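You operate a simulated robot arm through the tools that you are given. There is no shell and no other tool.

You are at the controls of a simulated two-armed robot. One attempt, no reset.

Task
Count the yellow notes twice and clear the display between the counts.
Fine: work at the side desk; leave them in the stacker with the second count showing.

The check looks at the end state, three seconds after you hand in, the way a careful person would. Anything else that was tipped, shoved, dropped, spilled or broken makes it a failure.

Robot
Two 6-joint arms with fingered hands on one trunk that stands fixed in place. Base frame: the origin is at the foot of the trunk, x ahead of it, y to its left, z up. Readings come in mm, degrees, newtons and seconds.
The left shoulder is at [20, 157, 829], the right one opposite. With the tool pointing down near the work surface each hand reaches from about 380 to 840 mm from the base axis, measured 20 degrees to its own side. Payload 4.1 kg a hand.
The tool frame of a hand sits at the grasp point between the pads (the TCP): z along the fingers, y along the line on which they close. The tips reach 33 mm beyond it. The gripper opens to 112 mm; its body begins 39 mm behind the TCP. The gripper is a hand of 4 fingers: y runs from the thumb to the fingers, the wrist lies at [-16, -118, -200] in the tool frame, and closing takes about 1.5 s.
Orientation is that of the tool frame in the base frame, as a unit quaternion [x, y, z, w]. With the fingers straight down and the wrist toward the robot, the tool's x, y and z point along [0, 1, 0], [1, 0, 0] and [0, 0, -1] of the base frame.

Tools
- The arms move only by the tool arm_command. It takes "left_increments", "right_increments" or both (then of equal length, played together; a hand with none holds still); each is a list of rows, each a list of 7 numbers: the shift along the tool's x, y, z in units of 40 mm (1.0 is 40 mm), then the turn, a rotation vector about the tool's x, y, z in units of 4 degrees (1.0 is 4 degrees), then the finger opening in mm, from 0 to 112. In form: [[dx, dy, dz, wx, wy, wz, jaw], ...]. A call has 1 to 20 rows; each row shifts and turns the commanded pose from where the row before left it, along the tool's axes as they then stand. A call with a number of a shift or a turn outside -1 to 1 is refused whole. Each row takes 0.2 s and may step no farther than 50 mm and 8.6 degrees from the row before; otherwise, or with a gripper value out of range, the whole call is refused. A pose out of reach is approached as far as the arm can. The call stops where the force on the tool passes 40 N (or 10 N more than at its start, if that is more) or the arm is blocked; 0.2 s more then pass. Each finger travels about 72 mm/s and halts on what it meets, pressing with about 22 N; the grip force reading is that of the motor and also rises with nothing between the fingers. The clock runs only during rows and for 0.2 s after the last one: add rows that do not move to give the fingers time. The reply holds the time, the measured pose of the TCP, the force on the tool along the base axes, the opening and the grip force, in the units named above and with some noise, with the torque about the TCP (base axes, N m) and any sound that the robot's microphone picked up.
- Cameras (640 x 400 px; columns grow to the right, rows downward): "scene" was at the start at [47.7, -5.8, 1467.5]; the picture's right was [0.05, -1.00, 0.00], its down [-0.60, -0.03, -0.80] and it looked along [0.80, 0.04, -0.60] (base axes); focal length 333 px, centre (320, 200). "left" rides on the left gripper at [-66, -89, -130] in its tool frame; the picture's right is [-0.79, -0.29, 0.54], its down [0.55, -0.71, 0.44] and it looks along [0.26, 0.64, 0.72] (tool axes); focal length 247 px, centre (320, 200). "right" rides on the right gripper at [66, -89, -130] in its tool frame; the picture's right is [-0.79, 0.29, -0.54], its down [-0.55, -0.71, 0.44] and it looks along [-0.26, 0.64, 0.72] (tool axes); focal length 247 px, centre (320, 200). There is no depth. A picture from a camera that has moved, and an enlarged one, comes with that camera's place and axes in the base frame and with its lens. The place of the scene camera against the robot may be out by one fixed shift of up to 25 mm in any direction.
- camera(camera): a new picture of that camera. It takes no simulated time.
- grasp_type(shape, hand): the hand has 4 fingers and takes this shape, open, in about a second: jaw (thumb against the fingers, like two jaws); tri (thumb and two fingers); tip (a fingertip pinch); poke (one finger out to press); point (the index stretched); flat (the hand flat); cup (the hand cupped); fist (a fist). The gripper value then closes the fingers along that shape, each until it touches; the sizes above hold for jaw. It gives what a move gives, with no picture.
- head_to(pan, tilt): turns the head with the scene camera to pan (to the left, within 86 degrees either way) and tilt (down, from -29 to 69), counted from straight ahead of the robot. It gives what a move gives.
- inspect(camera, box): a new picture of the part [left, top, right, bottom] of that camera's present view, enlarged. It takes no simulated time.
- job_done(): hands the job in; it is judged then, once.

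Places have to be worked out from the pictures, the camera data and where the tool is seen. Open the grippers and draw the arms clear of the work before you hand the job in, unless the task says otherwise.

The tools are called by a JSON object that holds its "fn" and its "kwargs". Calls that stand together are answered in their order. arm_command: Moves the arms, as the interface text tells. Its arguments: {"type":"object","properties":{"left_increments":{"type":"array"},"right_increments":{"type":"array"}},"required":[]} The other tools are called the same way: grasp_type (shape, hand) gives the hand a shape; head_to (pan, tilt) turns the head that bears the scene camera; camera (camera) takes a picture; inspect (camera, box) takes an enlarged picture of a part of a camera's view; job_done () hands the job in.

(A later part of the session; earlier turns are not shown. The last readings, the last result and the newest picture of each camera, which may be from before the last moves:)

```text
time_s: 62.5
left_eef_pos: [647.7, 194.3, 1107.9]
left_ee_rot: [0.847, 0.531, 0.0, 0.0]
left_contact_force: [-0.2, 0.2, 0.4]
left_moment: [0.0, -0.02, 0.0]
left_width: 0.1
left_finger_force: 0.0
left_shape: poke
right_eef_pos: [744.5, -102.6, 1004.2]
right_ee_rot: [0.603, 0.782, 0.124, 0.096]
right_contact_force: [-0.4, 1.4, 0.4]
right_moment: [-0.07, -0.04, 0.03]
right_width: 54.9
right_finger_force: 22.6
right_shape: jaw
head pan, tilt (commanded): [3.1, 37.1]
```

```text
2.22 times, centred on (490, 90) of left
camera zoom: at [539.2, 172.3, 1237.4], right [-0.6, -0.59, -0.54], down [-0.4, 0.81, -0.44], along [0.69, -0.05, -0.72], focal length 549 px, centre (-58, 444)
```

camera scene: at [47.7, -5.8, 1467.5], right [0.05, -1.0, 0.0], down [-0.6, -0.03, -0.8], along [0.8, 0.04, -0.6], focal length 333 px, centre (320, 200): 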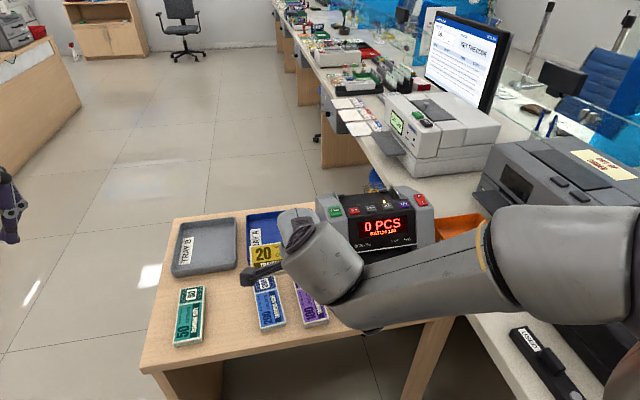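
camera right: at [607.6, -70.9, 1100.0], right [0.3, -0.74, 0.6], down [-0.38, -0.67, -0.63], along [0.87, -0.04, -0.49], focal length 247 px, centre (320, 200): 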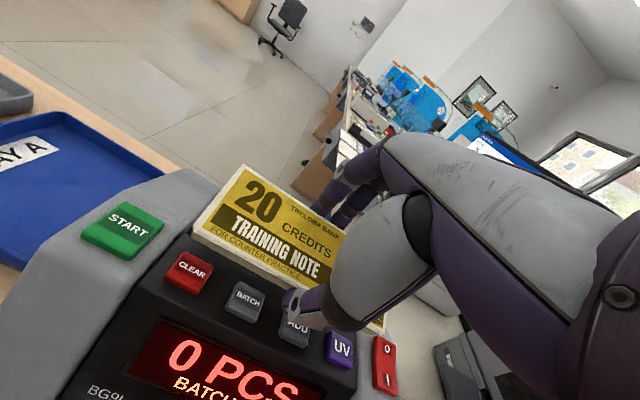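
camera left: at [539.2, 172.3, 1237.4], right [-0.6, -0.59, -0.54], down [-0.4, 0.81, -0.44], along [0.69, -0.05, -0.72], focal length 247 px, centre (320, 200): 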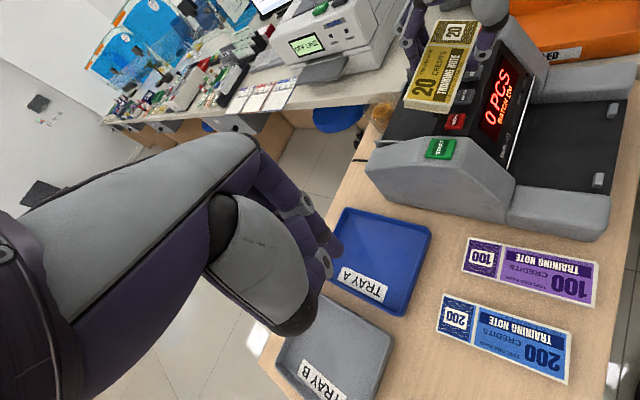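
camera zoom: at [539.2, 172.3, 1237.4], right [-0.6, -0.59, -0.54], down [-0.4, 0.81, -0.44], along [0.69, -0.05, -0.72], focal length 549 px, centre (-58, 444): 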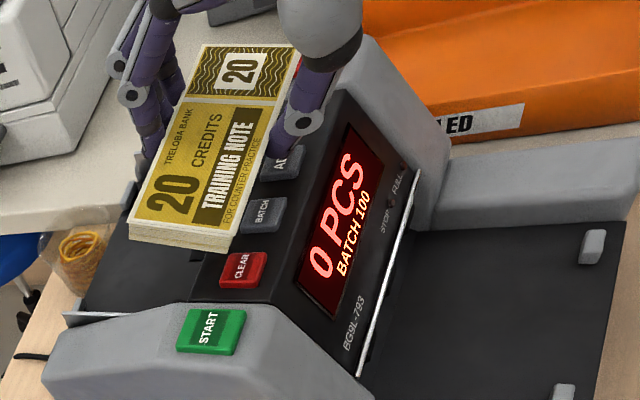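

This view gives the stack corners precisely: the stack centre is at tool (0, -2, 25) and it's square to the hand. My final TCP target is about (816.5, -85.5, 925). I'll first advance to (800, -90, 975) and check.

{"fn": "arm_command", "kwargs": {"right_increments": [[-0.02, 0.564, 0.551, 0, 0, 0, 44], [-0.02, 0.564, 0.551, 0, 0, 0, 44], [0, 0, 0, 0, 0, 0, 44]]}}

{"fn": "inspect", "kwargs": {"camera": "left", "box": [360, 0, 620, 180]}}

{"fn": "inspect", "kwargs": {"camera": "right", "box": [60, 110, 420, 390]}}

{"fn": "inspect", "kwargs": {"camera": "scene", "box": [310, 150, 450, 260]}}

```text
time_s: 63.3
left_eef_pos: [648.9, 194.7, 1108.0]
left_ee_rot: [0.848, 0.531, 0.0, 0.0]
left_contact_force: [-0.6, -0.4, 0.3]
left_moment: [0.0, -0.01, 0.02]
left_width: 0.0
left_finger_force: 0.0
left_shape: poke
right_eef_pos: [799.7, -89.4, 974.4]
right_ee_rot: [0.604, 0.782, 0.124, 0.095]
right_contact_force: [0.6, 0.1, -0.6]
right_moment: [0.02, 0.0, 0.01]
right_width: 54.9
right_finger_force: 22.2
right_shape: jaw
head pan, tilt (commanded): [3.1, 37.1]
```

```text
2.22 times, centred on (490, 90) of left
camera zoom: at [539.2, 172.1, 1237.3], right [-0.6, -0.59, -0.54], down [-0.4, 0.81, -0.44], along [0.69, -0.05, -0.72], focal length 549 px, centre (-58, 444)
```

zoom: 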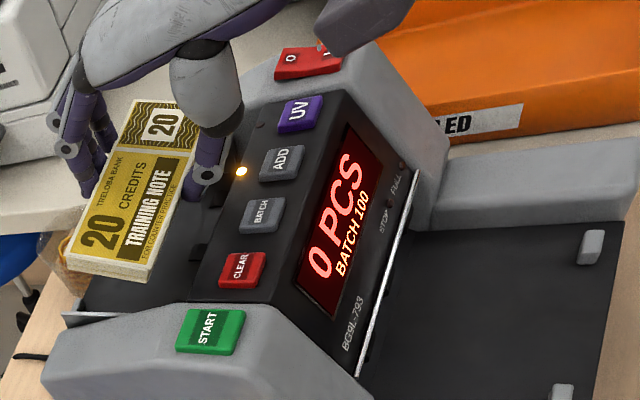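

```text
1.43 times, centred on (240, 250) of right
camera zoom: at [661.9, -58.0, 1071.8], right [0.3, -0.74, 0.6], down [-0.38, -0.67, -0.63], along [0.87, -0.04, -0.49], focal length 353 px, centre (434, 129)
```

zoom: 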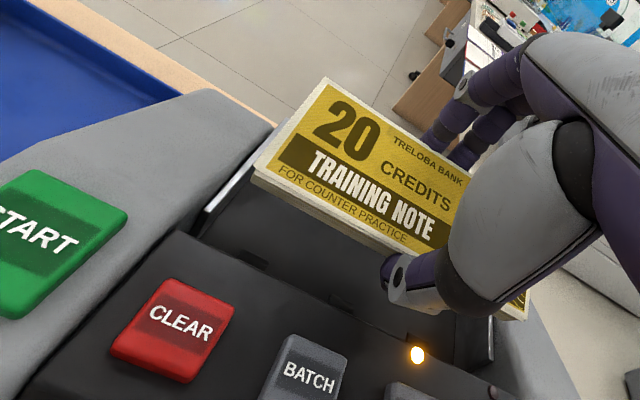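

```text
3.64 times, centred on (380, 205) of scene
camera zoom: at [47.6, -5.9, 1467.5], right [0.05, -1.0, 0.0], down [-0.6, -0.03, -0.8], along [0.8, 0.04, -0.6], focal length 1212 px, centre (102, 182)
```

zoom: 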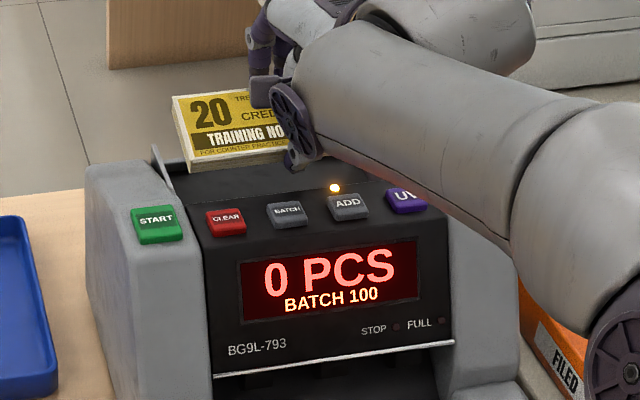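

No clicks, and clearances look right: the thumb is behind the panel edge and the stack is over the bay between the guide plates. I'll go forward to (816.5, -85.5, 962) and then straight down 28 mm.

{"fn": "arm_command", "kwargs": {"right_increments": [[-0.012, 0.315, 0.43, 0, 0, 0, 44], [0, -0.115, 0.357, 0, 0, 0, 44], [0, -0.1, 0.31, 0, 0, 0, 44], [0, 0, 0, 0, 0, 0, 44]]}}

{"fn": "inspect", "kwargs": {"camera": "left", "box": [360, 0, 620, 180]}}

{"fn": "inspect", "kwargs": {"camera": "right", "box": [60, 110, 420, 390]}}

{"fn": "inspect", "kwargs": {"camera": "scene", "box": [310, 150, 450, 260]}}

```text
time_s: 64.3
left_eef_pos: [647.3, 193.7, 1108.0]
left_ee_rot: [0.848, 0.531, 0.0, 0.0]
left_contact_force: [-0.3, -0.6, -0.6]
left_moment: [0.01, 0.02, -0.03]
left_width: 0.0
left_finger_force: 0.0
left_shape: poke
right_eef_pos: [817.8, -86.8, 935.1]
right_ee_rot: [0.603, 0.782, 0.124, 0.095]
right_contact_force: [1.2, -0.2, 0.0]
right_moment: [0.0, 0.0, 0.0]
right_width: 54.9
right_finger_force: 21.7
right_shape: jaw
head pan, tilt (commanded): [3.1, 37.1]
```

```text
2.22 times, centred on (490, 90) of left
camera zoom: at [539.2, 172.2, 1237.2], right [-0.6, -0.59, -0.54], down [-0.4, 0.81, -0.44], along [0.69, -0.05, -0.72], focal length 549 px, centre (-58, 444)
```

zoom: 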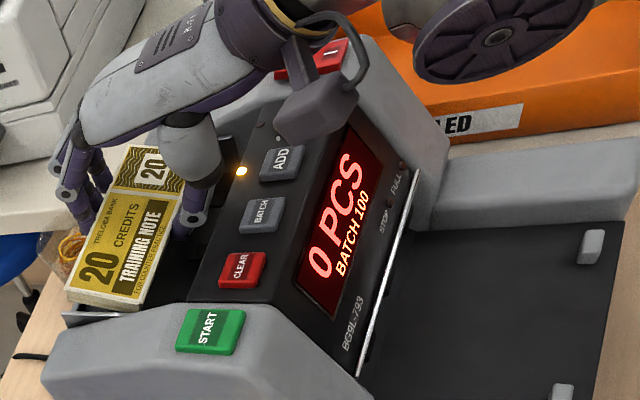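

```text
1.43 times, centred on (240, 250) of right
camera zoom: at [679.6, -55.0, 1032.1], right [0.3, -0.74, 0.6], down [-0.38, -0.67, -0.63], along [0.87, -0.04, -0.49], focal length 353 px, centre (434, 129)
```

zoom: 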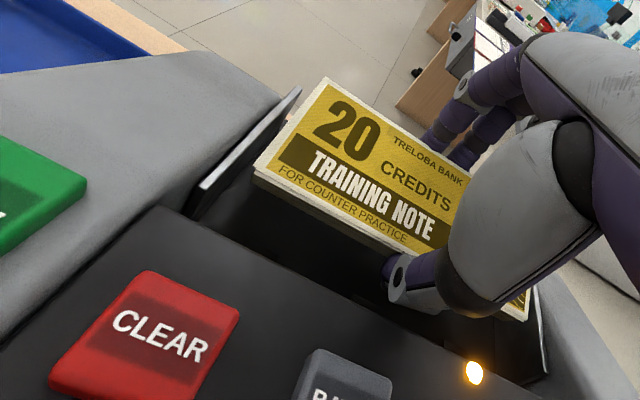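

```text
3.64 times, centred on (380, 205) of scene
camera zoom: at [47.7, -5.8, 1467.5], right [0.05, -1.0, 0.0], down [-0.6, -0.03, -0.8], along [0.8, 0.04, -0.6], focal length 1212 px, centre (102, 182)
```

zoom: 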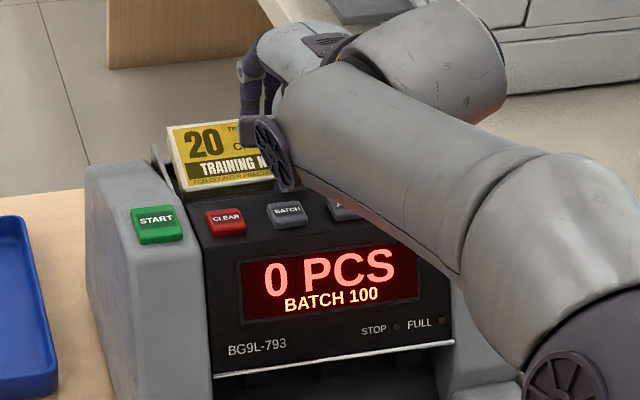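

The stack is between the plates with about 10 mm of margin each side, and its front edge is behind the panel. I'll lower another 10 mm in small steps while watching the force.

{"fn": "arm_command", "kwargs": {"right_increments": [[0, -0.026, 0.08, 0, 0, 0, 44], [0, -0.026, 0.08, 0, 0, 0, 44], [0, -0.026, 0.08, 0, 0, 0, 44], [0, 0, 0, 0, 0, 0, 44]]}}

```text
time_s: 65.3
left_eef_pos: [647.8, 193.1, 1108.7]
left_ee_rot: [0.848, 0.53, 0.0, -0.001]
left_contact_force: [0.2, -0.2, 1.2]
left_moment: [0.0, -0.02, -0.03]
left_width: 0.0
left_finger_force: 0.1
left_shape: poke
right_eef_pos: [816.6, -85.8, 926.0]
right_ee_rot: [0.604, 0.782, 0.124, 0.096]
right_contact_force: [-0.4, -0.2, 0.1]
right_moment: [-0.01, 0.0, 0.0]
right_width: 54.9
right_finger_force: 22.1
right_shape: jaw
head pan, tilt (commanded): [3.1, 37.1]
```

No contact yet at z=926. I'll keep lowering in 3 mm steps until I feel the floor lightly.

{"fn": "arm_command", "kwargs": {"right_increments": [[0, -0.024, 0.073, 0, 0, 0, 44], [0, -0.024, 0.073, 0, 0, 0, 44], [0, 0, 0, 0, 0, 0, 44]]}}

{"fn": "inspect", "kwargs": {"camera": "left", "box": [370, 20, 530, 150]}}

{"fn": "inspect", "kwargs": {"camera": "right", "box": [60, 110, 420, 390]}}

```text
time_s: 66.1
left_eef_pos: [647.2, 193.4, 1108.2]
left_ee_rot: [0.847, 0.531, 0.001, 0.0]
left_contact_force: [0.8, 0.2, -0.1]
left_moment: [-0.02, -0.02, 0.01]
left_width: 0.0
left_finger_force: 0.1
left_shape: poke
right_eef_pos: [817.4, -86.4, 919.5]
right_ee_rot: [0.604, 0.782, 0.125, 0.096]
right_contact_force: [-1.0, 0.1, 4.6]
right_moment: [-0.01, 0.17, 0.03]
right_width: 54.9
right_finger_force: 21.8
right_shape: jaw
head pan, tilt (commanded): [3.1, 37.1]
```

```text
3.08 times, centred on (450, 85) of left
camera zoom: at [539.1, 172.1, 1237.3], right [-0.6, -0.59, -0.54], down [-0.4, 0.81, -0.44], along [0.69, -0.05, -0.72], focal length 760 px, centre (-80, 554)
```

zoom: 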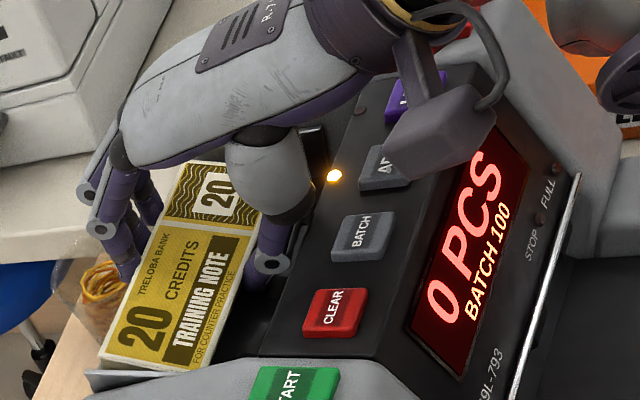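

```text
1.43 times, centred on (240, 250) of right
camera zoom: at [679.5, -54.5, 1016.2], right [0.3, -0.74, 0.6], down [-0.38, -0.67, -0.63], along [0.87, -0.04, -0.49], focal length 353 px, centre (434, 129)
```

zoom: 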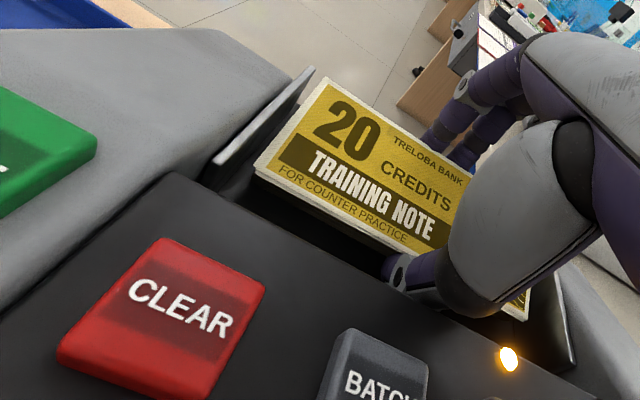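

A light 4.6 N contact at the thumb tip means the floor is reached. I'll raise 2 mm and open gently to release the stack.

{"fn": "arm_command", "kwargs": {"right_increments": [[0, 0.015, -0.048, 0, 0, 0, 44], [0, 0, 0, 0, 0, 0, 56], [0, 0, 0, 0, 0, 0, 60], [0, 0, 0, 0, 0, 0, 64], [0, 0, 0, 0, 0, 0, 68], [0, 0, 0, 0, 0, 0, 68], [0, 0, 0, 0, 0, 0, 68]]}}

{"fn": "inspect", "kwargs": {"camera": "left", "box": [370, 20, 530, 150]}}

{"fn": "inspect", "kwargs": {"camera": "right", "box": [60, 110, 420, 390]}}

{"fn": "inspect", "kwargs": {"camera": "scene", "box": [310, 150, 450, 260]}}

```text
time_s: 67.7
left_eef_pos: [648.1, 193.6, 1108.0]
left_ee_rot: [0.848, 0.531, 0.0, 0.0]
left_contact_force: [-0.4, 0.7, -0.6]
left_moment: [-0.01, -0.03, -0.02]
left_width: 0.0
left_finger_force: 0.1
left_shape: poke
right_eef_pos: [816.5, -86.6, 921.6]
right_ee_rot: [0.604, 0.781, 0.124, 0.096]
right_contact_force: [1.6, 1.0, 2.7]
right_moment: [0.0, 0.07, 0.0]
right_width: 66.3
right_finger_force: 0.0
right_shape: jaw
head pan, tilt (commanded): [3.1, 37.1]
```

```text
3.08 times, centred on (450, 85) of left
camera zoom: at [539.2, 172.2, 1237.2], right [-0.6, -0.59, -0.54], down [-0.4, 0.81, -0.44], along [0.69, -0.05, -0.72], focal length 760 px, centre (-80, 554)
```

zoom: 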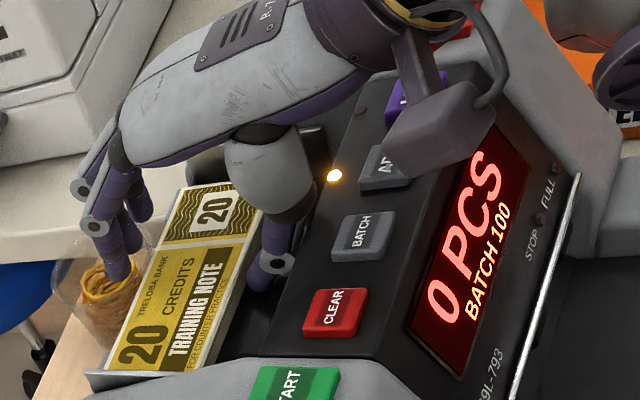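

```text
1.43 times, centred on (240, 250) of right
camera zoom: at [679.5, -54.0, 1017.7], right [0.3, -0.74, 0.6], down [-0.38, -0.67, -0.63], along [0.87, -0.04, -0.49], focal length 353 px, centre (434, 129)
```

zoom: 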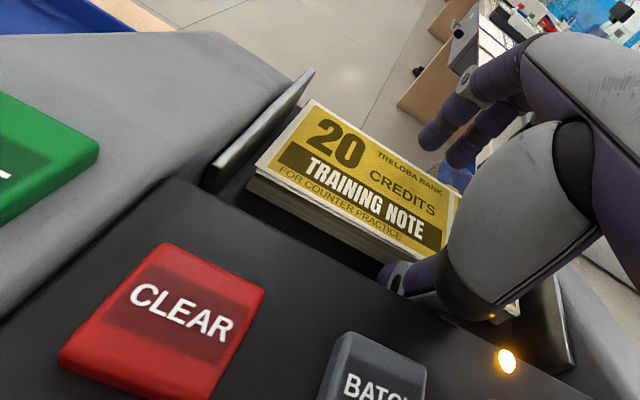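

```text
3.64 times, centred on (380, 205) of scene
camera zoom: at [47.6, -5.8, 1467.5], right [0.05, -1.0, 0.0], down [-0.6, -0.03, -0.8], along [0.8, 0.04, -0.6], focal length 1212 px, centre (102, 182)
```

zoom: 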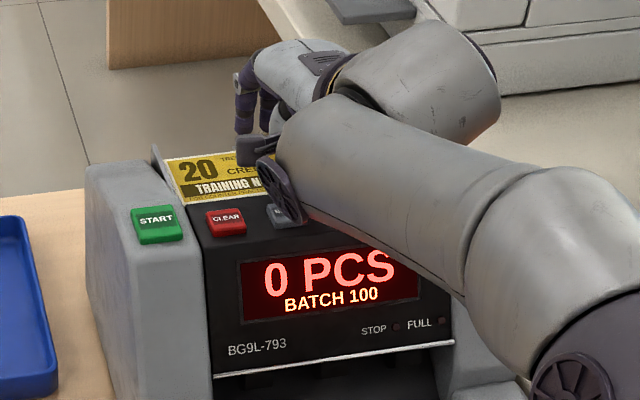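

The stack has dropped flat into the hopper, inside the guides, and the display still reads 0 PCS. I'll withdraw the hand upward first, then back over the panel with clearance.

{"fn": "arm_command", "kwargs": {"right_increments": [[0, 0.04, -0.25, 0, 0, 0, 68], [0, 0.04, -0.25, 0, 0, 0, 68], [0, 0.154, -0.476, 0, 0, 0, 68], [0, -0.6, -0.59, 0, 0, 0, 68], [0, -0.6, -0.59, 0, 0, 0, 68], [0, -0.6, -0.59, 0, 0, 0, 68]]}}

{"fn": "inspect", "kwargs": {"camera": "left", "box": [370, 20, 530, 150]}}

{"fn": "camera", "kwargs": {"camera": "right"}}

{"fn": "camera", "kwargs": {"camera": "scene"}}

```text
time_s: 69.1
left_eef_pos: [648.7, 194.2, 1108.0]
left_ee_rot: [0.847, 0.532, -0.001, 0.0]
left_contact_force: [0.9, 0.2, -0.5]
left_moment: [0.03, 0.01, -0.01]
left_width: 0.0
left_finger_force: 0.0
left_shape: poke
right_eef_pos: [728.1, -109.5, 1004.3]
right_ee_rot: [0.604, 0.781, 0.124, 0.095]
right_contact_force: [0.4, 1.0, 0.1]
right_moment: [0.0, -0.02, 0.02]
right_width: 67.6
right_finger_force: 0.1
right_shape: jaw
head pan, tilt (commanded): [3.1, 37.1]
```

```text
3.08 times, centred on (450, 85) of left
camera zoom: at [539.6, 172.4, 1237.0], right [-0.6, -0.59, -0.54], down [-0.4, 0.81, -0.44], along [0.69, -0.05, -0.72], focal length 760 px, centre (-80, 554)
```

zoom: 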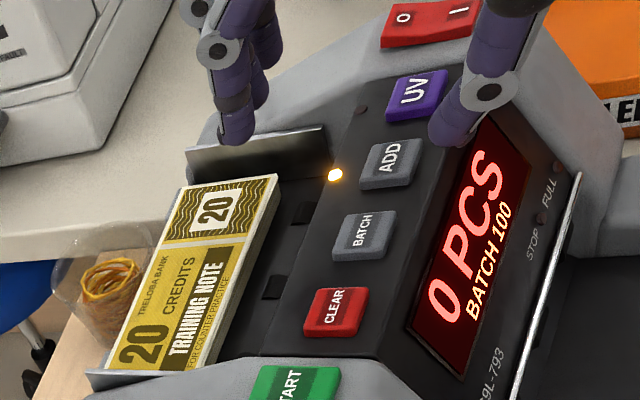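

```text
taken
camera right: at [590.3, -77.0, 1101.4], right [0.3, -0.74, 0.6], down [-0.38, -0.67, -0.63], along [0.87, -0.04, -0.49], focal length 247 px, centre (320, 200)
```

right: 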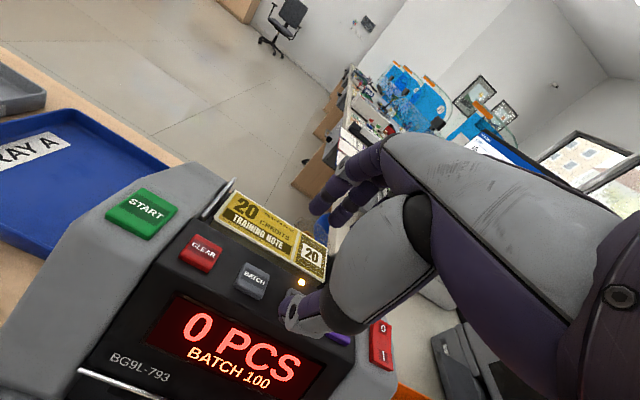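

```text
taken
camera scene: at [48.2, -5.6, 1467.5], right [0.06, -1.0, 0.0], down [-0.6, -0.03, -0.8], along [0.8, 0.04, -0.6], focal length 333 px, centre (320, 200)
```

scene: 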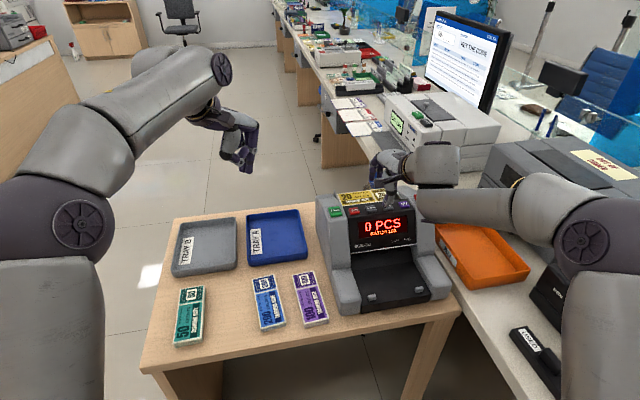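

The notes sit neatly in the hopper. I'll retract the right hand back and to the right while tilting the left poke hand 18° forward, ready to press BATCH.

{"fn": "arm_command", "kwargs": {"right_increments": [[-0.1, -0.681, -0.521, 0, 0, 0, 68], [-0.269, -0.681, -0.521, 0, 0, 0, 68], [-0.269, -0.681, -0.521, 0, 0, 0, 68], [-0.269, -0.681, -0.521, 0, 0, 0, 68], [-0.269, -0.681, -0.521, 0, 0, 0, 68], [-0.269, -0.681, -0.521, 0, 0, 0, 68], [-0.269, -0.681, -0.521, 0, 0, 0, 68]], "left_increments": [[0, 0, 0, -0.9, 0, 0, 0], [0, 0, 0, -0.9, 0, 0, 0], [0, 0, 0, -0.9, 0, 0, 0], [0, 0, 0, -0.9, 0, 0, 0], [0, 0, 0, -0.9, 0, 0, 0], [0, 0, 0, 0, 0, 0, 0], [0, 0, 0, 0, 0, 0, 0]]}}

{"fn": "arm_command", "kwargs": {"left_increments": [[-0.609, 0.383, 0.481, 0, 0, 0, 0], [-0.609, 0.383, 0.481, 0, 0, 0, 0], [-0.609, 0.383, 0.481, 0, 0, 0, 0], [-0.609, 0.383, 0.481, 0, 0, 0, 0], [-0.609, 0.383, 0.481, 0, 0, 0, 0], [-0.609, 0.383, 0.481, 0, 0, 0, 0], [-0.609, 0.383, 0.481, 0, 0, 0, 0]]}}

{"fn": "camera", "kwargs": {"camera": "left"}}

{"fn": "camera", "kwargs": {"camera": "scene"}}

{"fn": "camera", "kwargs": {"camera": "right"}}

```text
time_s: 70.7
left_eef_pos: [647.6, 192.7, 1108.8]
left_ee_rot: [0.837, 0.523, 0.083, 0.133]
left_contact_force: [0.2, 0.6, -0.5]
left_moment: [0.02, -0.01, 0.03]
left_width: 0.0
left_finger_force: 0.0
left_shape: poke
right_eef_pos: [600.1, -183.4, 1054.1]
right_ee_rot: [0.604, 0.782, 0.123, 0.095]
right_contact_force: [-0.3, -0.4, -0.5]
right_moment: [-0.04, -0.03, 0.0]
right_width: 67.4
right_finger_force: 0.1
right_shape: jaw
right hand out of reach, approached as far as the arm can: row 5, 6, 7
head pan, tilt (commanded): [3.1, 37.1]
```

```text
time_s: 72.3
left_eef_pos: [701.5, -25.1, 1013.9]
left_ee_rot: [0.837, 0.525, 0.083, 0.132]
left_contact_force: [-0.1, 1.1, 0.1]
left_moment: [-0.05, 0.04, 0.01]
left_width: 0.0
left_finger_force: 0.1
left_shape: poke
right_eef_pos: [600.6, -181.2, 1054.6]
right_ee_rot: [0.604, 0.781, 0.123, 0.096]
right_contact_force: [0.5, 0.3, 0.0]
right_moment: [-0.02, -0.01, 0.01]
right_width: 67.2
right_finger_force: 0.0
right_shape: jaw
head pan, tilt (commanded): [3.1, 37.1]
```

```text
taken
camera left: at [560.7, -30.4, 1109.4], right [-0.44, -0.67, -0.6], down [-0.25, 0.73, -0.63], along [0.86, -0.13, -0.49], focal length 247 px, centre (320, 200)
```

left: 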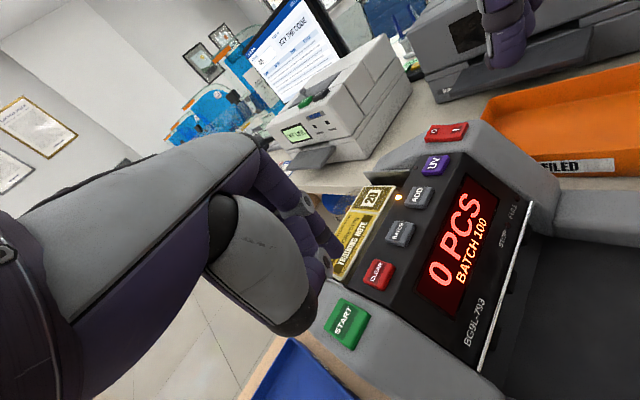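

```text
taken
camera scene: at [47.5, -5.5, 1467.5], right [0.06, -1.0, 0.0], down [-0.6, -0.03, -0.8], along [0.8, 0.04, -0.6], focal length 333 px, centre (320, 200)
```

scene: 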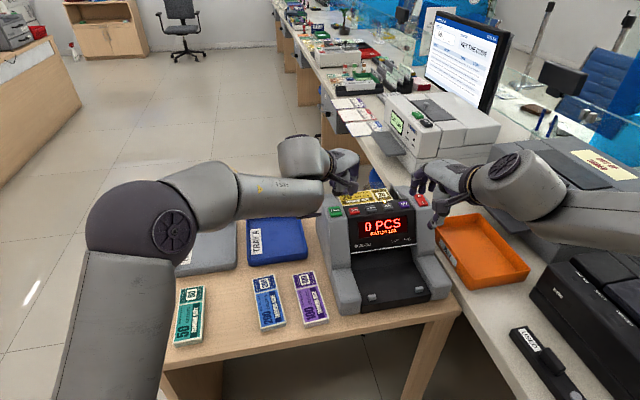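

```text
taken
camera right: at [462.9, -149.7, 1150.8], right [0.3, -0.74, 0.6], down [-0.39, -0.67, -0.63], along [0.87, -0.04, -0.49], focal length 247 px, centre (320, 200)
```

right: 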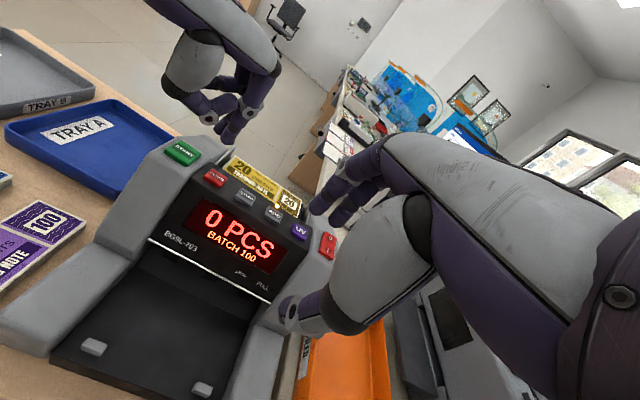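

Both hands are clear. I'll level the right hand and move it a bit farther back; its camera still gives me a good view of the buttons.

{"fn": "arm_command", "kwargs": {"right_increments": [[0, 0, 0, 0.9, 0, 0, 68], [0, 0, 0, 0.9, 0, 0, 68], [0, 0, 0, 0.9, 0, 0, 68], [0, 0, 0, 0.9, 0, 0, 68], [0, 0, 0, 0.9, 0, 0, 68], [-0.46, -0.75, -0.38, 0, 0, 0, 68], [-0.46, -0.75, -0.38, 0, 0, 0, 68], [-0.46, -0.75, -0.38, 0, 0, 0, 68]]}}

{"fn": "camera", "kwargs": {"camera": "right"}}

{"fn": "inspect", "kwargs": {"camera": "left", "box": [260, 170, 460, 340]}}

{"fn": "inspect", "kwargs": {"camera": "scene", "box": [310, 140, 450, 250]}}

```text
time_s: 74.1
left_eef_pos: [701.2, -24.6, 1015.2]
left_ee_rot: [0.837, 0.525, 0.084, 0.133]
left_contact_force: [0.1, -0.5, -1.0]
left_moment: [-0.02, -0.01, -0.02]
left_width: 0.1
left_finger_force: 0.0
left_shape: poke
right_eef_pos: [537.4, -258.3, 1102.8]
right_ee_rot: [0.612, 0.782, 0.088, 0.072]
right_contact_force: [0.4, -0.4, -0.1]
right_moment: [-0.03, 0.05, 0.01]
right_width: 67.8
right_finger_force: 0.1
right_shape: jaw
right hand out of reach, approached as far as the arm can: row 1, 2, 3, 4, 5
head pan, tilt (commanded): [3.1, 37.1]
```

```text
taken
camera right: at [408.4, -221.8, 1209.5], right [0.34, -0.73, 0.59], down [-0.44, -0.68, -0.58], along [0.83, -0.06, -0.56], focal length 247 px, centre (320, 200)
```

right: 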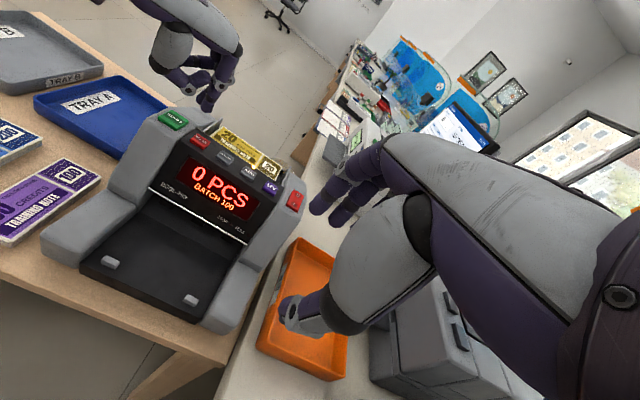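

```text
2.35 times, centred on (360, 255) of left
camera zoom: at [561.3, -30.0, 1109.1], right [-0.44, -0.67, -0.6], down [-0.25, 0.73, -0.63], along [0.86, -0.13, -0.49], focal length 581 px, centre (226, 71)
```

zoom: 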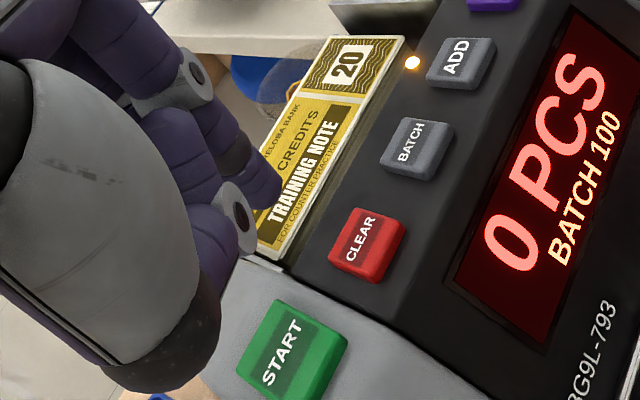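

```text
3.64 times, centred on (380, 195) of scene
camera zoom: at [48.2, -5.7, 1467.5], right [0.06, -1.0, 0.0], down [-0.6, -0.03, -0.8], along [0.8, 0.04, -0.6], focal length 1212 px, centre (102, 218)
```

zoom: 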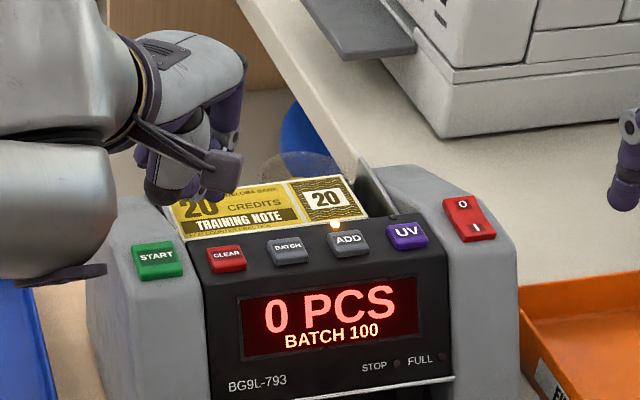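

I'll zoom the right camera on the left fingertip to triangulate exactly where the pressing tip is.

{"fn": "inspect", "kwargs": {"camera": "right", "box": [130, 40, 310, 210]}}

{"fn": "inspect", "kwargs": {"camera": "left", "box": [290, 200, 390, 280]}}

```text
2.35 times, centred on (220, 125) of right
camera zoom: at [408.4, -221.8, 1209.5], right [0.34, -0.73, 0.59], down [-0.44, -0.68, -0.58], along [0.83, -0.06, -0.56], focal length 581 px, centre (555, 376)
```

zoom: 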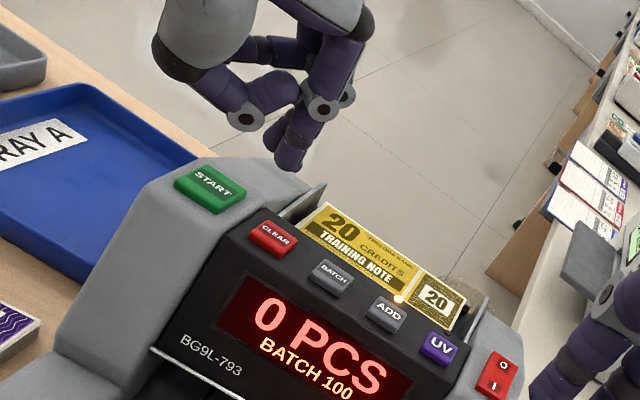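

```text
5.00 times, centred on (340, 240) of left
camera zoom: at [561.3, -30.0, 1109.1], right [-0.44, -0.67, -0.6], down [-0.25, 0.73, -0.63], along [0.86, -0.13, -0.49], focal length 1235 px, centre (220, 0)
```

zoom: 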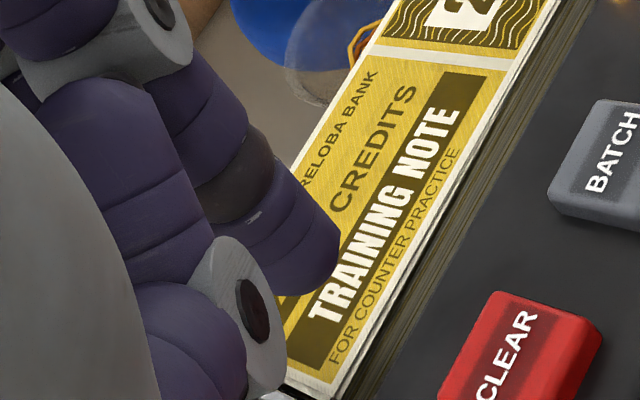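

The pressing tip is at about tool (-4, 3, 37). I'll bring it to hover about 20 mm above BATCH.

{"fn": "arm_command", "kwargs": {"left_increments": [[-0.56, 0.25, 0.4625, 0, 0, 0, 0], [-0.56, 0.25, 0.4625, 0, 0, 0, 0], [0, 0, 0, 0, 0, 0, 0]]}}

{"fn": "inspect", "kwargs": {"camera": "right", "box": [130, 60, 310, 220]}}

{"fn": "inspect", "kwargs": {"camera": "left", "box": [280, 180, 440, 300]}}

{"fn": "inspect", "kwargs": {"camera": "scene", "box": [310, 150, 450, 250]}}

```text
time_s: 74.9
left_eef_pos: [710.6, -78.9, 984.4]
left_ee_rot: [0.837, 0.525, 0.083, 0.132]
left_contact_force: [0.4, -0.1, -0.1]
left_moment: [0.02, 0.0, 0.0]
left_width: 0.0
left_finger_force: 0.2
left_shape: poke
right_eef_pos: [537.2, -258.3, 1103.4]
right_ee_rot: [0.612, 0.782, 0.088, 0.073]
right_contact_force: [0.0, -0.2, -0.1]
right_moment: [-0.04, 0.01, -0.04]
right_width: 68.0
right_finger_force: 0.0
right_shape: jaw
head pan, tilt (commanded): [3.1, 37.1]
```

```text
2.50 times, centred on (220, 140) of right
camera zoom: at [408.3, -221.9, 1209.6], right [0.34, -0.73, 0.59], down [-0.44, -0.68, -0.58], along [0.83, -0.06, -0.56], focal length 617 px, centre (570, 350)
```

zoom: 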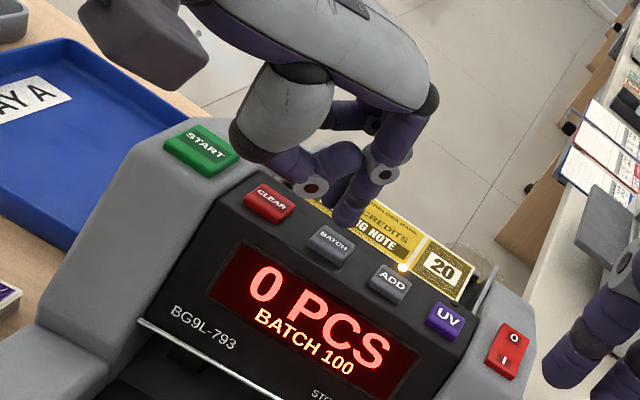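

```text
3.33 times, centred on (360, 240) of left
camera zoom: at [569.1, -84.6, 1080.4], right [-0.44, -0.67, -0.6], down [-0.25, 0.73, -0.63], along [0.86, -0.13, -0.49], focal length 823 px, centre (187, 67)
```

zoom: 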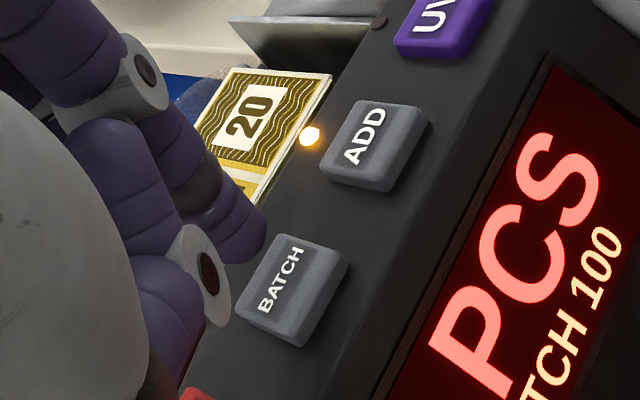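

```text
4.00 times, centred on (380, 200) of scene
camera zoom: at [47.7, -5.8, 1467.5], right [0.05, -1.0, 0.0], down [-0.6, -0.03, -0.8], along [0.8, 0.04, -0.6], focal length 1334 px, centre (80, 200)
```

zoom: 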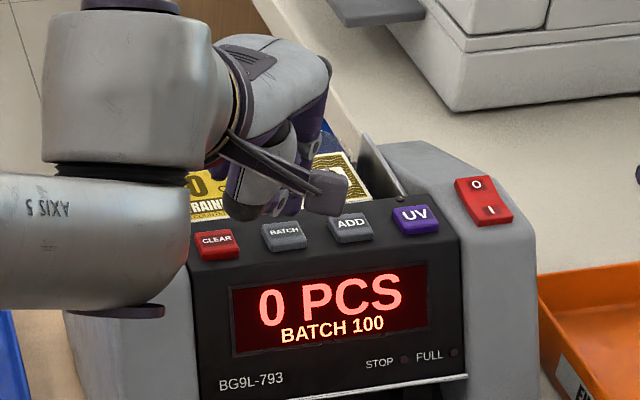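

Triangulating both, the tip is at about (713, -89, 957) and BATCH at (721, -88, 931). I'll shift forward 6 mm and lower 12 mm, then recheck.

{"fn": "arm_command", "kwargs": {"left_increments": [[0.0875, 0.025, 0.325, 0, 0, 0, 0], [0, 0, 0, 0, 0, 0, 0]]}}

{"fn": "inspect", "kwargs": {"camera": "right", "box": [180, 90, 280, 180]}}

{"fn": "inspect", "kwargs": {"camera": "left", "box": [280, 180, 440, 300]}}

```text
time_s: 75.5
left_eef_pos: [716.7, -77.6, 972.4]
left_ee_rot: [0.837, 0.525, 0.083, 0.133]
left_contact_force: [0.2, 0.3, 0.5]
left_moment: [-0.01, 0.04, -0.01]
left_width: 0.2
left_finger_force: 0.1
left_shape: poke
right_eef_pos: [537.7, -258.8, 1103.3]
right_ee_rot: [0.613, 0.782, 0.088, 0.073]
right_contact_force: [0.4, 0.9, 0.2]
right_moment: [0.0, 0.0, -0.05]
right_width: 67.5
right_finger_force: 0.2
right_shape: jaw
head pan, tilt (commanded): [3.1, 37.1]
```

```text
4.44 times, centred on (230, 135) of right
camera zoom: at [408.4, -221.9, 1209.5], right [0.34, -0.73, 0.59], down [-0.44, -0.68, -0.58], along [0.83, -0.06, -0.56], focal length 1098 px, centre (720, 489)
```

zoom: 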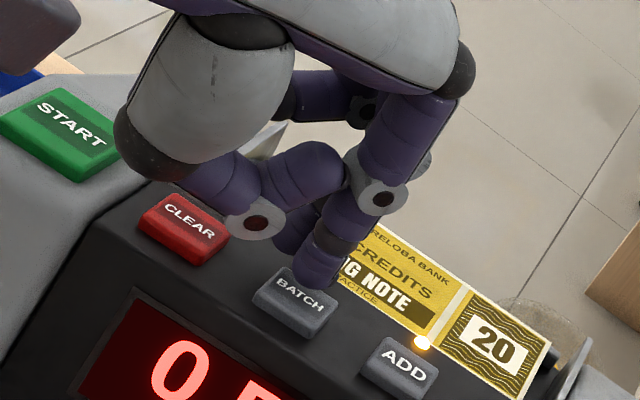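

```text
3.33 times, centred on (360, 240) of left
camera zoom: at [575.1, -83.3, 1068.0], right [-0.44, -0.67, -0.6], down [-0.25, 0.73, -0.63], along [0.86, -0.13, -0.49], focal length 823 px, centre (187, 67)
```

zoom: 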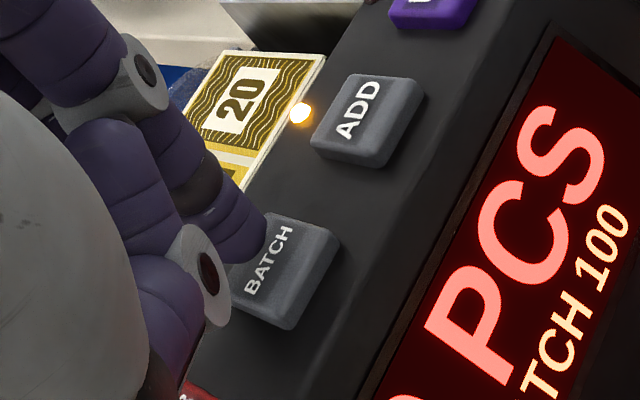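

The tip is now at about (726, -87, 935), just above BATCH. I'll press down gently in small steps and listen for a click.

{"fn": "arm_command", "kwargs": {"left_increments": [[-0.03, -0.08, 0.05, 0, 0, 0, 0], [0, -0.016, 0.05, 0, 0, 0, 0], [0, 0, 0, 0, 0, 0, 0]]}}

```text
time_s: 76.3
left_eef_pos: [714.1, -75.8, 968.8]
left_ee_rot: [0.837, 0.525, 0.083, 0.133]
left_contact_force: [0.4, -0.2, 0.6]
left_moment: [0.0, -0.04, 0.02]
left_width: 0.1
left_finger_force: 0.1
left_shape: poke
right_eef_pos: [536.6, -257.4, 1102.3]
right_ee_rot: [0.613, 0.782, 0.088, 0.073]
right_contact_force: [0.0, -0.1, 0.0]
right_moment: [0.0, -0.01, 0.02]
right_width: 67.7
right_finger_force: 0.0
right_shape: jaw
head pan, tilt (commanded): [3.1, 37.1]
```

No contact yet, so I'll continue down in 2 mm steps.

{"fn": "arm_command", "kwargs": {"left_increments": [[0, -0.016, 0.05, 0, 0, 0, 0], [0, -0.016, 0.05, 0, 0, 0, 0], [0, 0, 0, 0, 0, 0, 0]]}}

{"fn": "inspect", "kwargs": {"camera": "right", "box": [180, 90, 280, 180]}}

{"fn": "inspect", "kwargs": {"camera": "left", "box": [280, 180, 440, 300]}}

```text
time_s: 77.1
left_eef_pos: [713.0, -76.2, 964.4]
left_ee_rot: [0.836, 0.525, 0.084, 0.134]
left_contact_force: [-0.6, 0.1, 7.3]
left_moment: [0.01, -0.04, -0.01]
left_width: 0.3
left_finger_force: 0.0
left_shape: poke
right_eef_pos: [537.0, -258.1, 1102.7]
right_ee_rot: [0.613, 0.782, 0.089, 0.072]
right_contact_force: [-0.8, -0.3, -0.2]
right_moment: [-0.02, 0.01, 0.0]
right_width: 67.8
right_finger_force: 0.0
right_shape: jaw
head pan, tilt (commanded): [3.1, 37.1]
heard: click
```

```text
4.44 times, centred on (230, 135) of right
camera zoom: at [408.2, -222.0, 1209.6], right [0.34, -0.73, 0.59], down [-0.44, -0.68, -0.58], along [0.83, -0.06, -0.56], focal length 1098 px, centre (720, 489)
```

zoom: 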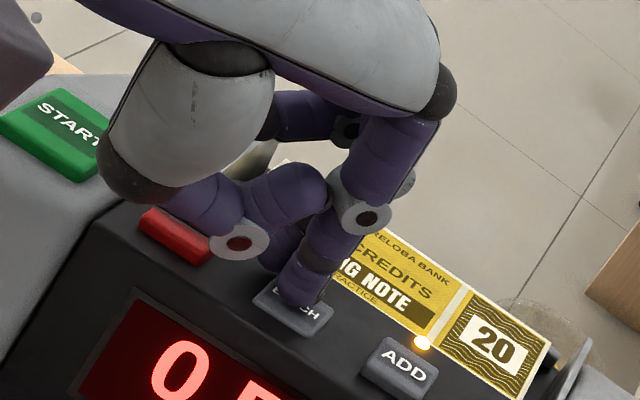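

```text
3.33 times, centred on (360, 240) of left
camera zoom: at [572.0, -83.0, 1059.3], right [-0.44, -0.67, -0.6], down [-0.25, 0.73, -0.63], along [0.86, -0.13, -0.49], focal length 823 px, centre (187, 67)
```

zoom: 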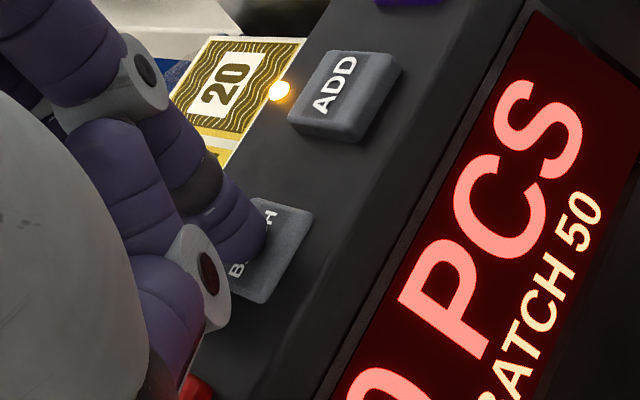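

Click: BATCH went from 100 to 50, so it cycles with each press. I'll lift and press again.

{"fn": "arm_command", "kwargs": {"left_increments": [[0, 0.062, -0.19, 0, 0, 0, 0], [0, 0, 0, 0, 0, 0, 0], [0, -0.031, 0.095, 0, 0, 0, 0], [0, -0.031, 0.095, 0, 0, 0, 0], [0, 0, 0, 0, 0, 0, 0]]}}

{"fn": "inspect", "kwargs": {"camera": "left", "box": [280, 150, 500, 315]}}

```text
time_s: 78.3
left_eef_pos: [714.3, -77.5, 963.6]
left_ee_rot: [0.837, 0.525, 0.084, 0.132]
left_contact_force: [-0.9, -0.4, 6.8]
left_moment: [0.02, -0.06, 0.0]
left_width: 0.0
left_finger_force: 0.0
left_shape: poke
right_eef_pos: [537.1, -258.7, 1102.3]
right_ee_rot: [0.612, 0.782, 0.089, 0.073]
right_contact_force: [-0.9, -0.4, 0.4]
right_moment: [0.03, -0.02, 0.01]
right_width: 67.9
right_finger_force: 0.1
right_shape: jaw
head pan, tilt (commanded): [3.1, 37.1]
heard: click
```

```text
2.42 times, centred on (390, 232) of left
camera zoom: at [572.3, -83.0, 1059.2], right [-0.44, -0.67, -0.6], down [-0.25, 0.73, -0.63], along [0.86, -0.13, -0.49], focal length 599 px, centre (150, 121)
```

zoom: 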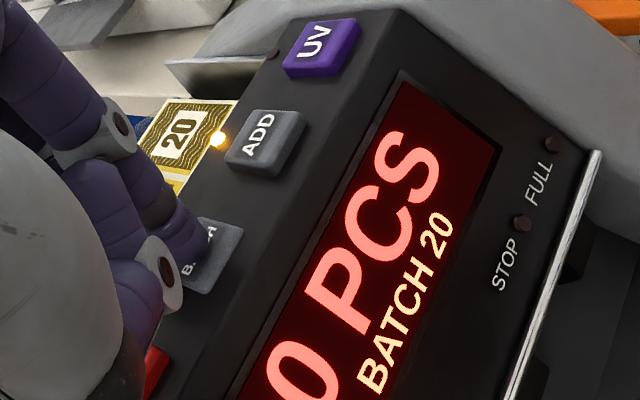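

Now it shows BATCH 20. I'll press again.

{"fn": "arm_command", "kwargs": {"left_increments": [[0, 0.062, -0.19, 0, 0, 0, 0], [0, 0, 0, 0, 0, 0, 0], [0, -0.031, 0.095, 0, 0, 0, 0], [0, -0.031, 0.095, 0, 0, 0, 0], [0, 0, 0, 0, 0, 0, 0]]}}

{"fn": "inspect", "kwargs": {"camera": "left", "box": [280, 150, 500, 315]}}

```text
time_s: 79.5
left_eef_pos: [714.0, -76.5, 964.9]
left_ee_rot: [0.837, 0.524, 0.083, 0.134]
left_contact_force: [0.0, -0.5, 8.3]
left_moment: [0.01, -0.1, 0.0]
left_width: 0.0
left_finger_force: 0.1
left_shape: poke
right_eef_pos: [537.6, -258.8, 1103.3]
right_ee_rot: [0.612, 0.782, 0.089, 0.073]
right_contact_force: [-0.6, -0.3, -0.1]
right_moment: [0.01, 0.02, -0.01]
right_width: 67.8
right_finger_force: 0.1
right_shape: jaw
head pan, tilt (commanded): [3.1, 37.1]
heard: click
```

```text
2.42 times, centred on (390, 232) of left
camera zoom: at [572.5, -83.0, 1059.1], right [-0.44, -0.67, -0.6], down [-0.24, 0.73, -0.63], along [0.86, -0.13, -0.49], focal length 599 px, centre (150, 121)
```

zoom: 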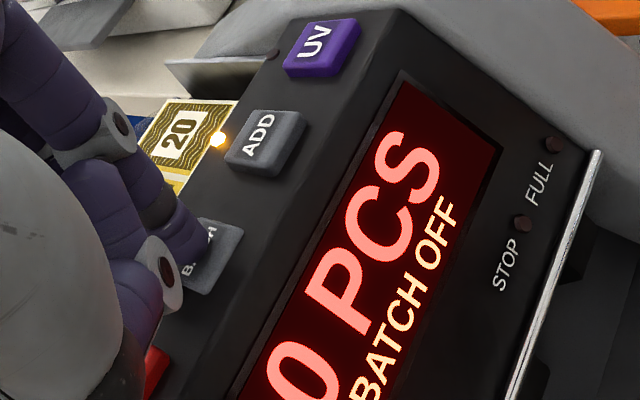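

BATCH OFF is restored. Now I'll lift and move the fingertip over to START.

{"fn": "arm_command", "kwargs": {"left_increments": [[0, 0.19, -0.595, 0, 0, 0, 0], [0.597, -0.468, -0.152, 0, 0, 0, 0], [0.597, -0.468, -0.152, 0, 0, 0, 0], [0.597, -0.468, -0.152, 0, 0, 0, 0], [0, 0, 0, 0, 0, 0, 0]]}}

{"fn": "inspect", "kwargs": {"camera": "right", "box": [130, 60, 310, 220]}}

{"fn": "inspect", "kwargs": {"camera": "left", "box": [280, 180, 440, 300]}}

```text
time_s: 80.7
left_eef_pos: [692.6, 14.0, 988.4]
left_ee_rot: [0.837, 0.525, 0.082, 0.132]
left_contact_force: [0.1, -0.5, 0.1]
left_moment: [0.0, -0.03, -0.01]
left_width: 0.0
left_finger_force: 0.2
left_shape: poke
right_eef_pos: [537.2, -258.1, 1103.9]
right_ee_rot: [0.612, 0.782, 0.089, 0.073]
right_contact_force: [0.0, 0.3, 0.6]
right_moment: [0.04, -0.01, 0.01]
right_width: 67.9
right_finger_force: 0.0
right_shape: jaw
head pan, tilt (commanded): [3.1, 37.1]
```

```text
2.50 times, centred on (220, 140) of right
camera zoom: at [408.4, -222.0, 1209.5], right [0.34, -0.73, 0.59], down [-0.44, -0.68, -0.58], along [0.83, -0.06, -0.56], focal length 617 px, centre (570, 350)
```

zoom: 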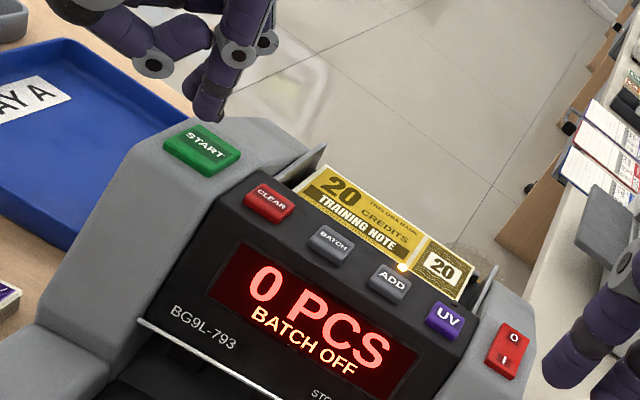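

```text
3.33 times, centred on (360, 240) of left
camera zoom: at [551.7, 8.6, 1083.9], right [-0.44, -0.67, -0.6], down [-0.25, 0.73, -0.63], along [0.86, -0.13, -0.49], focal length 823 px, centre (187, 67)
```

zoom: 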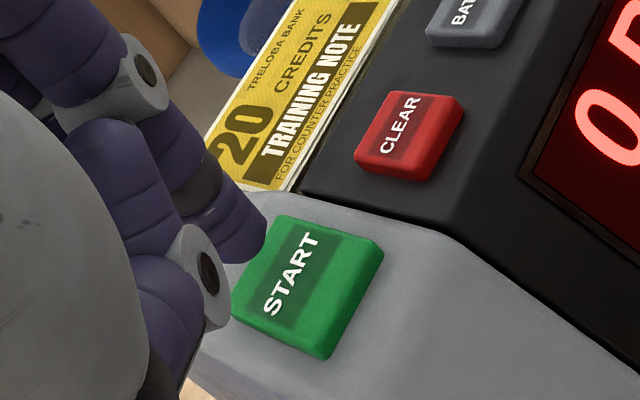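

The tip is over START and the display reads 0 PCS / BATCH OFF. I'll lower it and press START.

{"fn": "arm_command", "kwargs": {"left_increments": [[0, -0.077, 0.238, 0, 0, 0, 0], [0, -0.077, 0.238, 0, 0, 0, 0], [0, -0.016, 0.05, 0, 0, 0, 0], [0, -0.016, 0.05, 0, 0, 0, 0], [0, 0, 0, 0, 0, 0, 0]]}}

{"fn": "inspect", "kwargs": {"camera": "right", "box": [100, 60, 310, 260]}}

```text
time_s: 81.9
left_eef_pos: [692.4, 13.6, 965.6]
left_ee_rot: [0.837, 0.525, 0.084, 0.131]
left_contact_force: [-1.3, 0.0, 8.2]
left_moment: [0.01, -0.11, 0.0]
left_width: 0.0
left_finger_force: 0.0
left_shape: poke
right_eef_pos: [537.1, -258.2, 1102.6]
right_ee_rot: [0.612, 0.782, 0.088, 0.072]
right_contact_force: [-0.8, 0.5, -0.8]
right_moment: [0.0, 0.0, 0.0]
right_width: 67.4
right_finger_force: 0.0
right_shape: jaw
head pan, tilt (commanded): [3.1, 37.1]
heard: click
```

```text
2.00 times, centred on (205, 160) of right
camera zoom: at [408.1, -221.9, 1209.6], right [0.34, -0.73, 0.59], down [-0.44, -0.68, -0.58], along [0.83, -0.06, -0.56], focal length 494 px, centre (550, 280)
```

zoom: 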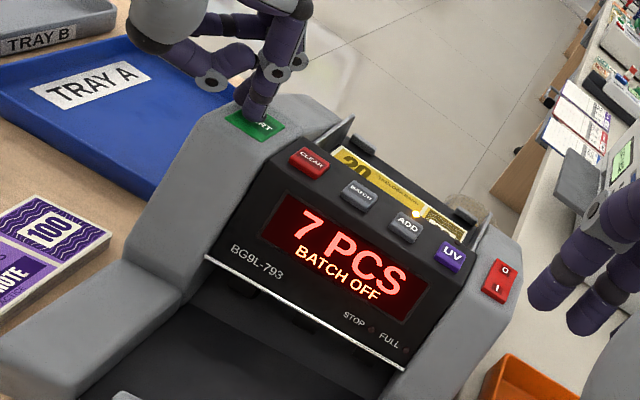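

START clicked and counting is under way (7 PCS so far). I'll lift the finger off and wait for the count to finish.

{"fn": "arm_command", "kwargs": {"left_increments": [[0, 0.15, -0.48, 0, 0, 0, 0], [0.3, 0.15, -0.48, 0, 0, 0, 0], [0.3, 0.15, -0.48, 0, 0, 0, 0], [0.3, 0.15, -0.48, 0, 0, 0, 0], [0, 0, 0, 0, 0, 0, 0], [0, 0, 0, 0, 0, 0, 0], [0, 0, 0, 0, 0, 0, 0], [0, 0, 0, 0, 0, 0, 0], [0, 0, 0, 0, 0, 0, 0], [0, 0, 0, 0, 0, 0, 0]]}}

{"fn": "camera", "kwargs": {"camera": "right"}}

{"fn": "inspect", "kwargs": {"camera": "scene", "box": [310, 160, 470, 320]}}

```text
time_s: 84.1
left_eef_pos: [716.9, 52.3, 1035.8]
left_ee_rot: [0.827, 0.539, 0.098, 0.128]
left_contact_force: [0.2, 0.2, 0.6]
left_moment: [-0.05, 0.02, -0.03]
left_width: 0.1
left_finger_force: 0.0
left_shape: poke
left hand out of reach, approached as far as the arm can: row 3, 4
right_eef_pos: [536.8, -257.6, 1102.6]
right_ee_rot: [0.613, 0.782, 0.088, 0.073]
right_contact_force: [0.2, 0.4, -0.3]
right_moment: [0.04, 0.01, 0.03]
right_width: 67.4
right_finger_force: 0.1
right_shape: jaw
head pan, tilt (commanded): [3.1, 37.1]
```

```text
taken
camera right: at [408.4, -222.0, 1209.5], right [0.34, -0.73, 0.59], down [-0.44, -0.68, -0.58], along [0.83, -0.06, -0.56], focal length 247 px, centre (320, 200)
```

right: 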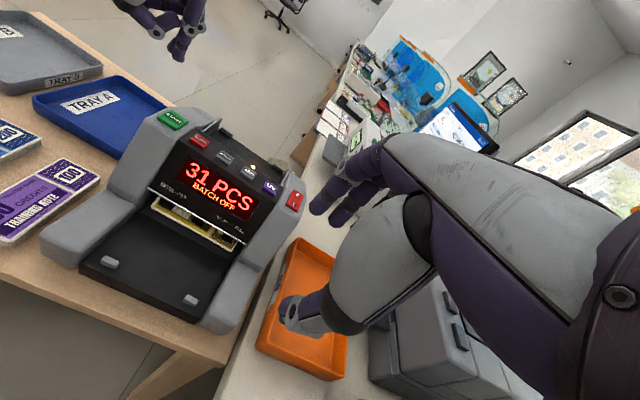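

```text
2.50 times, centred on (390, 240) of scene
camera zoom: at [47.7, -5.8, 1467.5], right [0.05, -1.0, 0.0], down [-0.6, -0.03, -0.8], along [0.8, 0.04, -0.6], focal length 834 px, centre (145, 100)
```

zoom: 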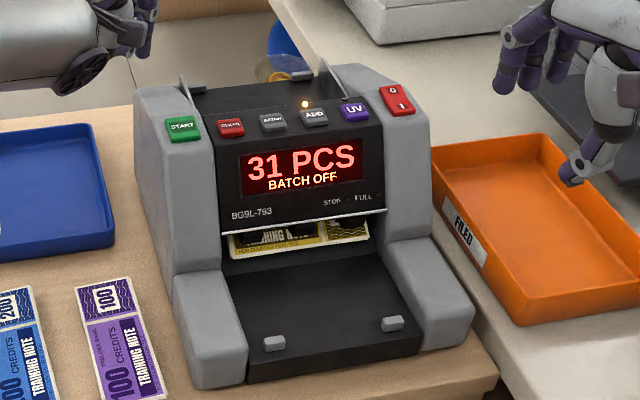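

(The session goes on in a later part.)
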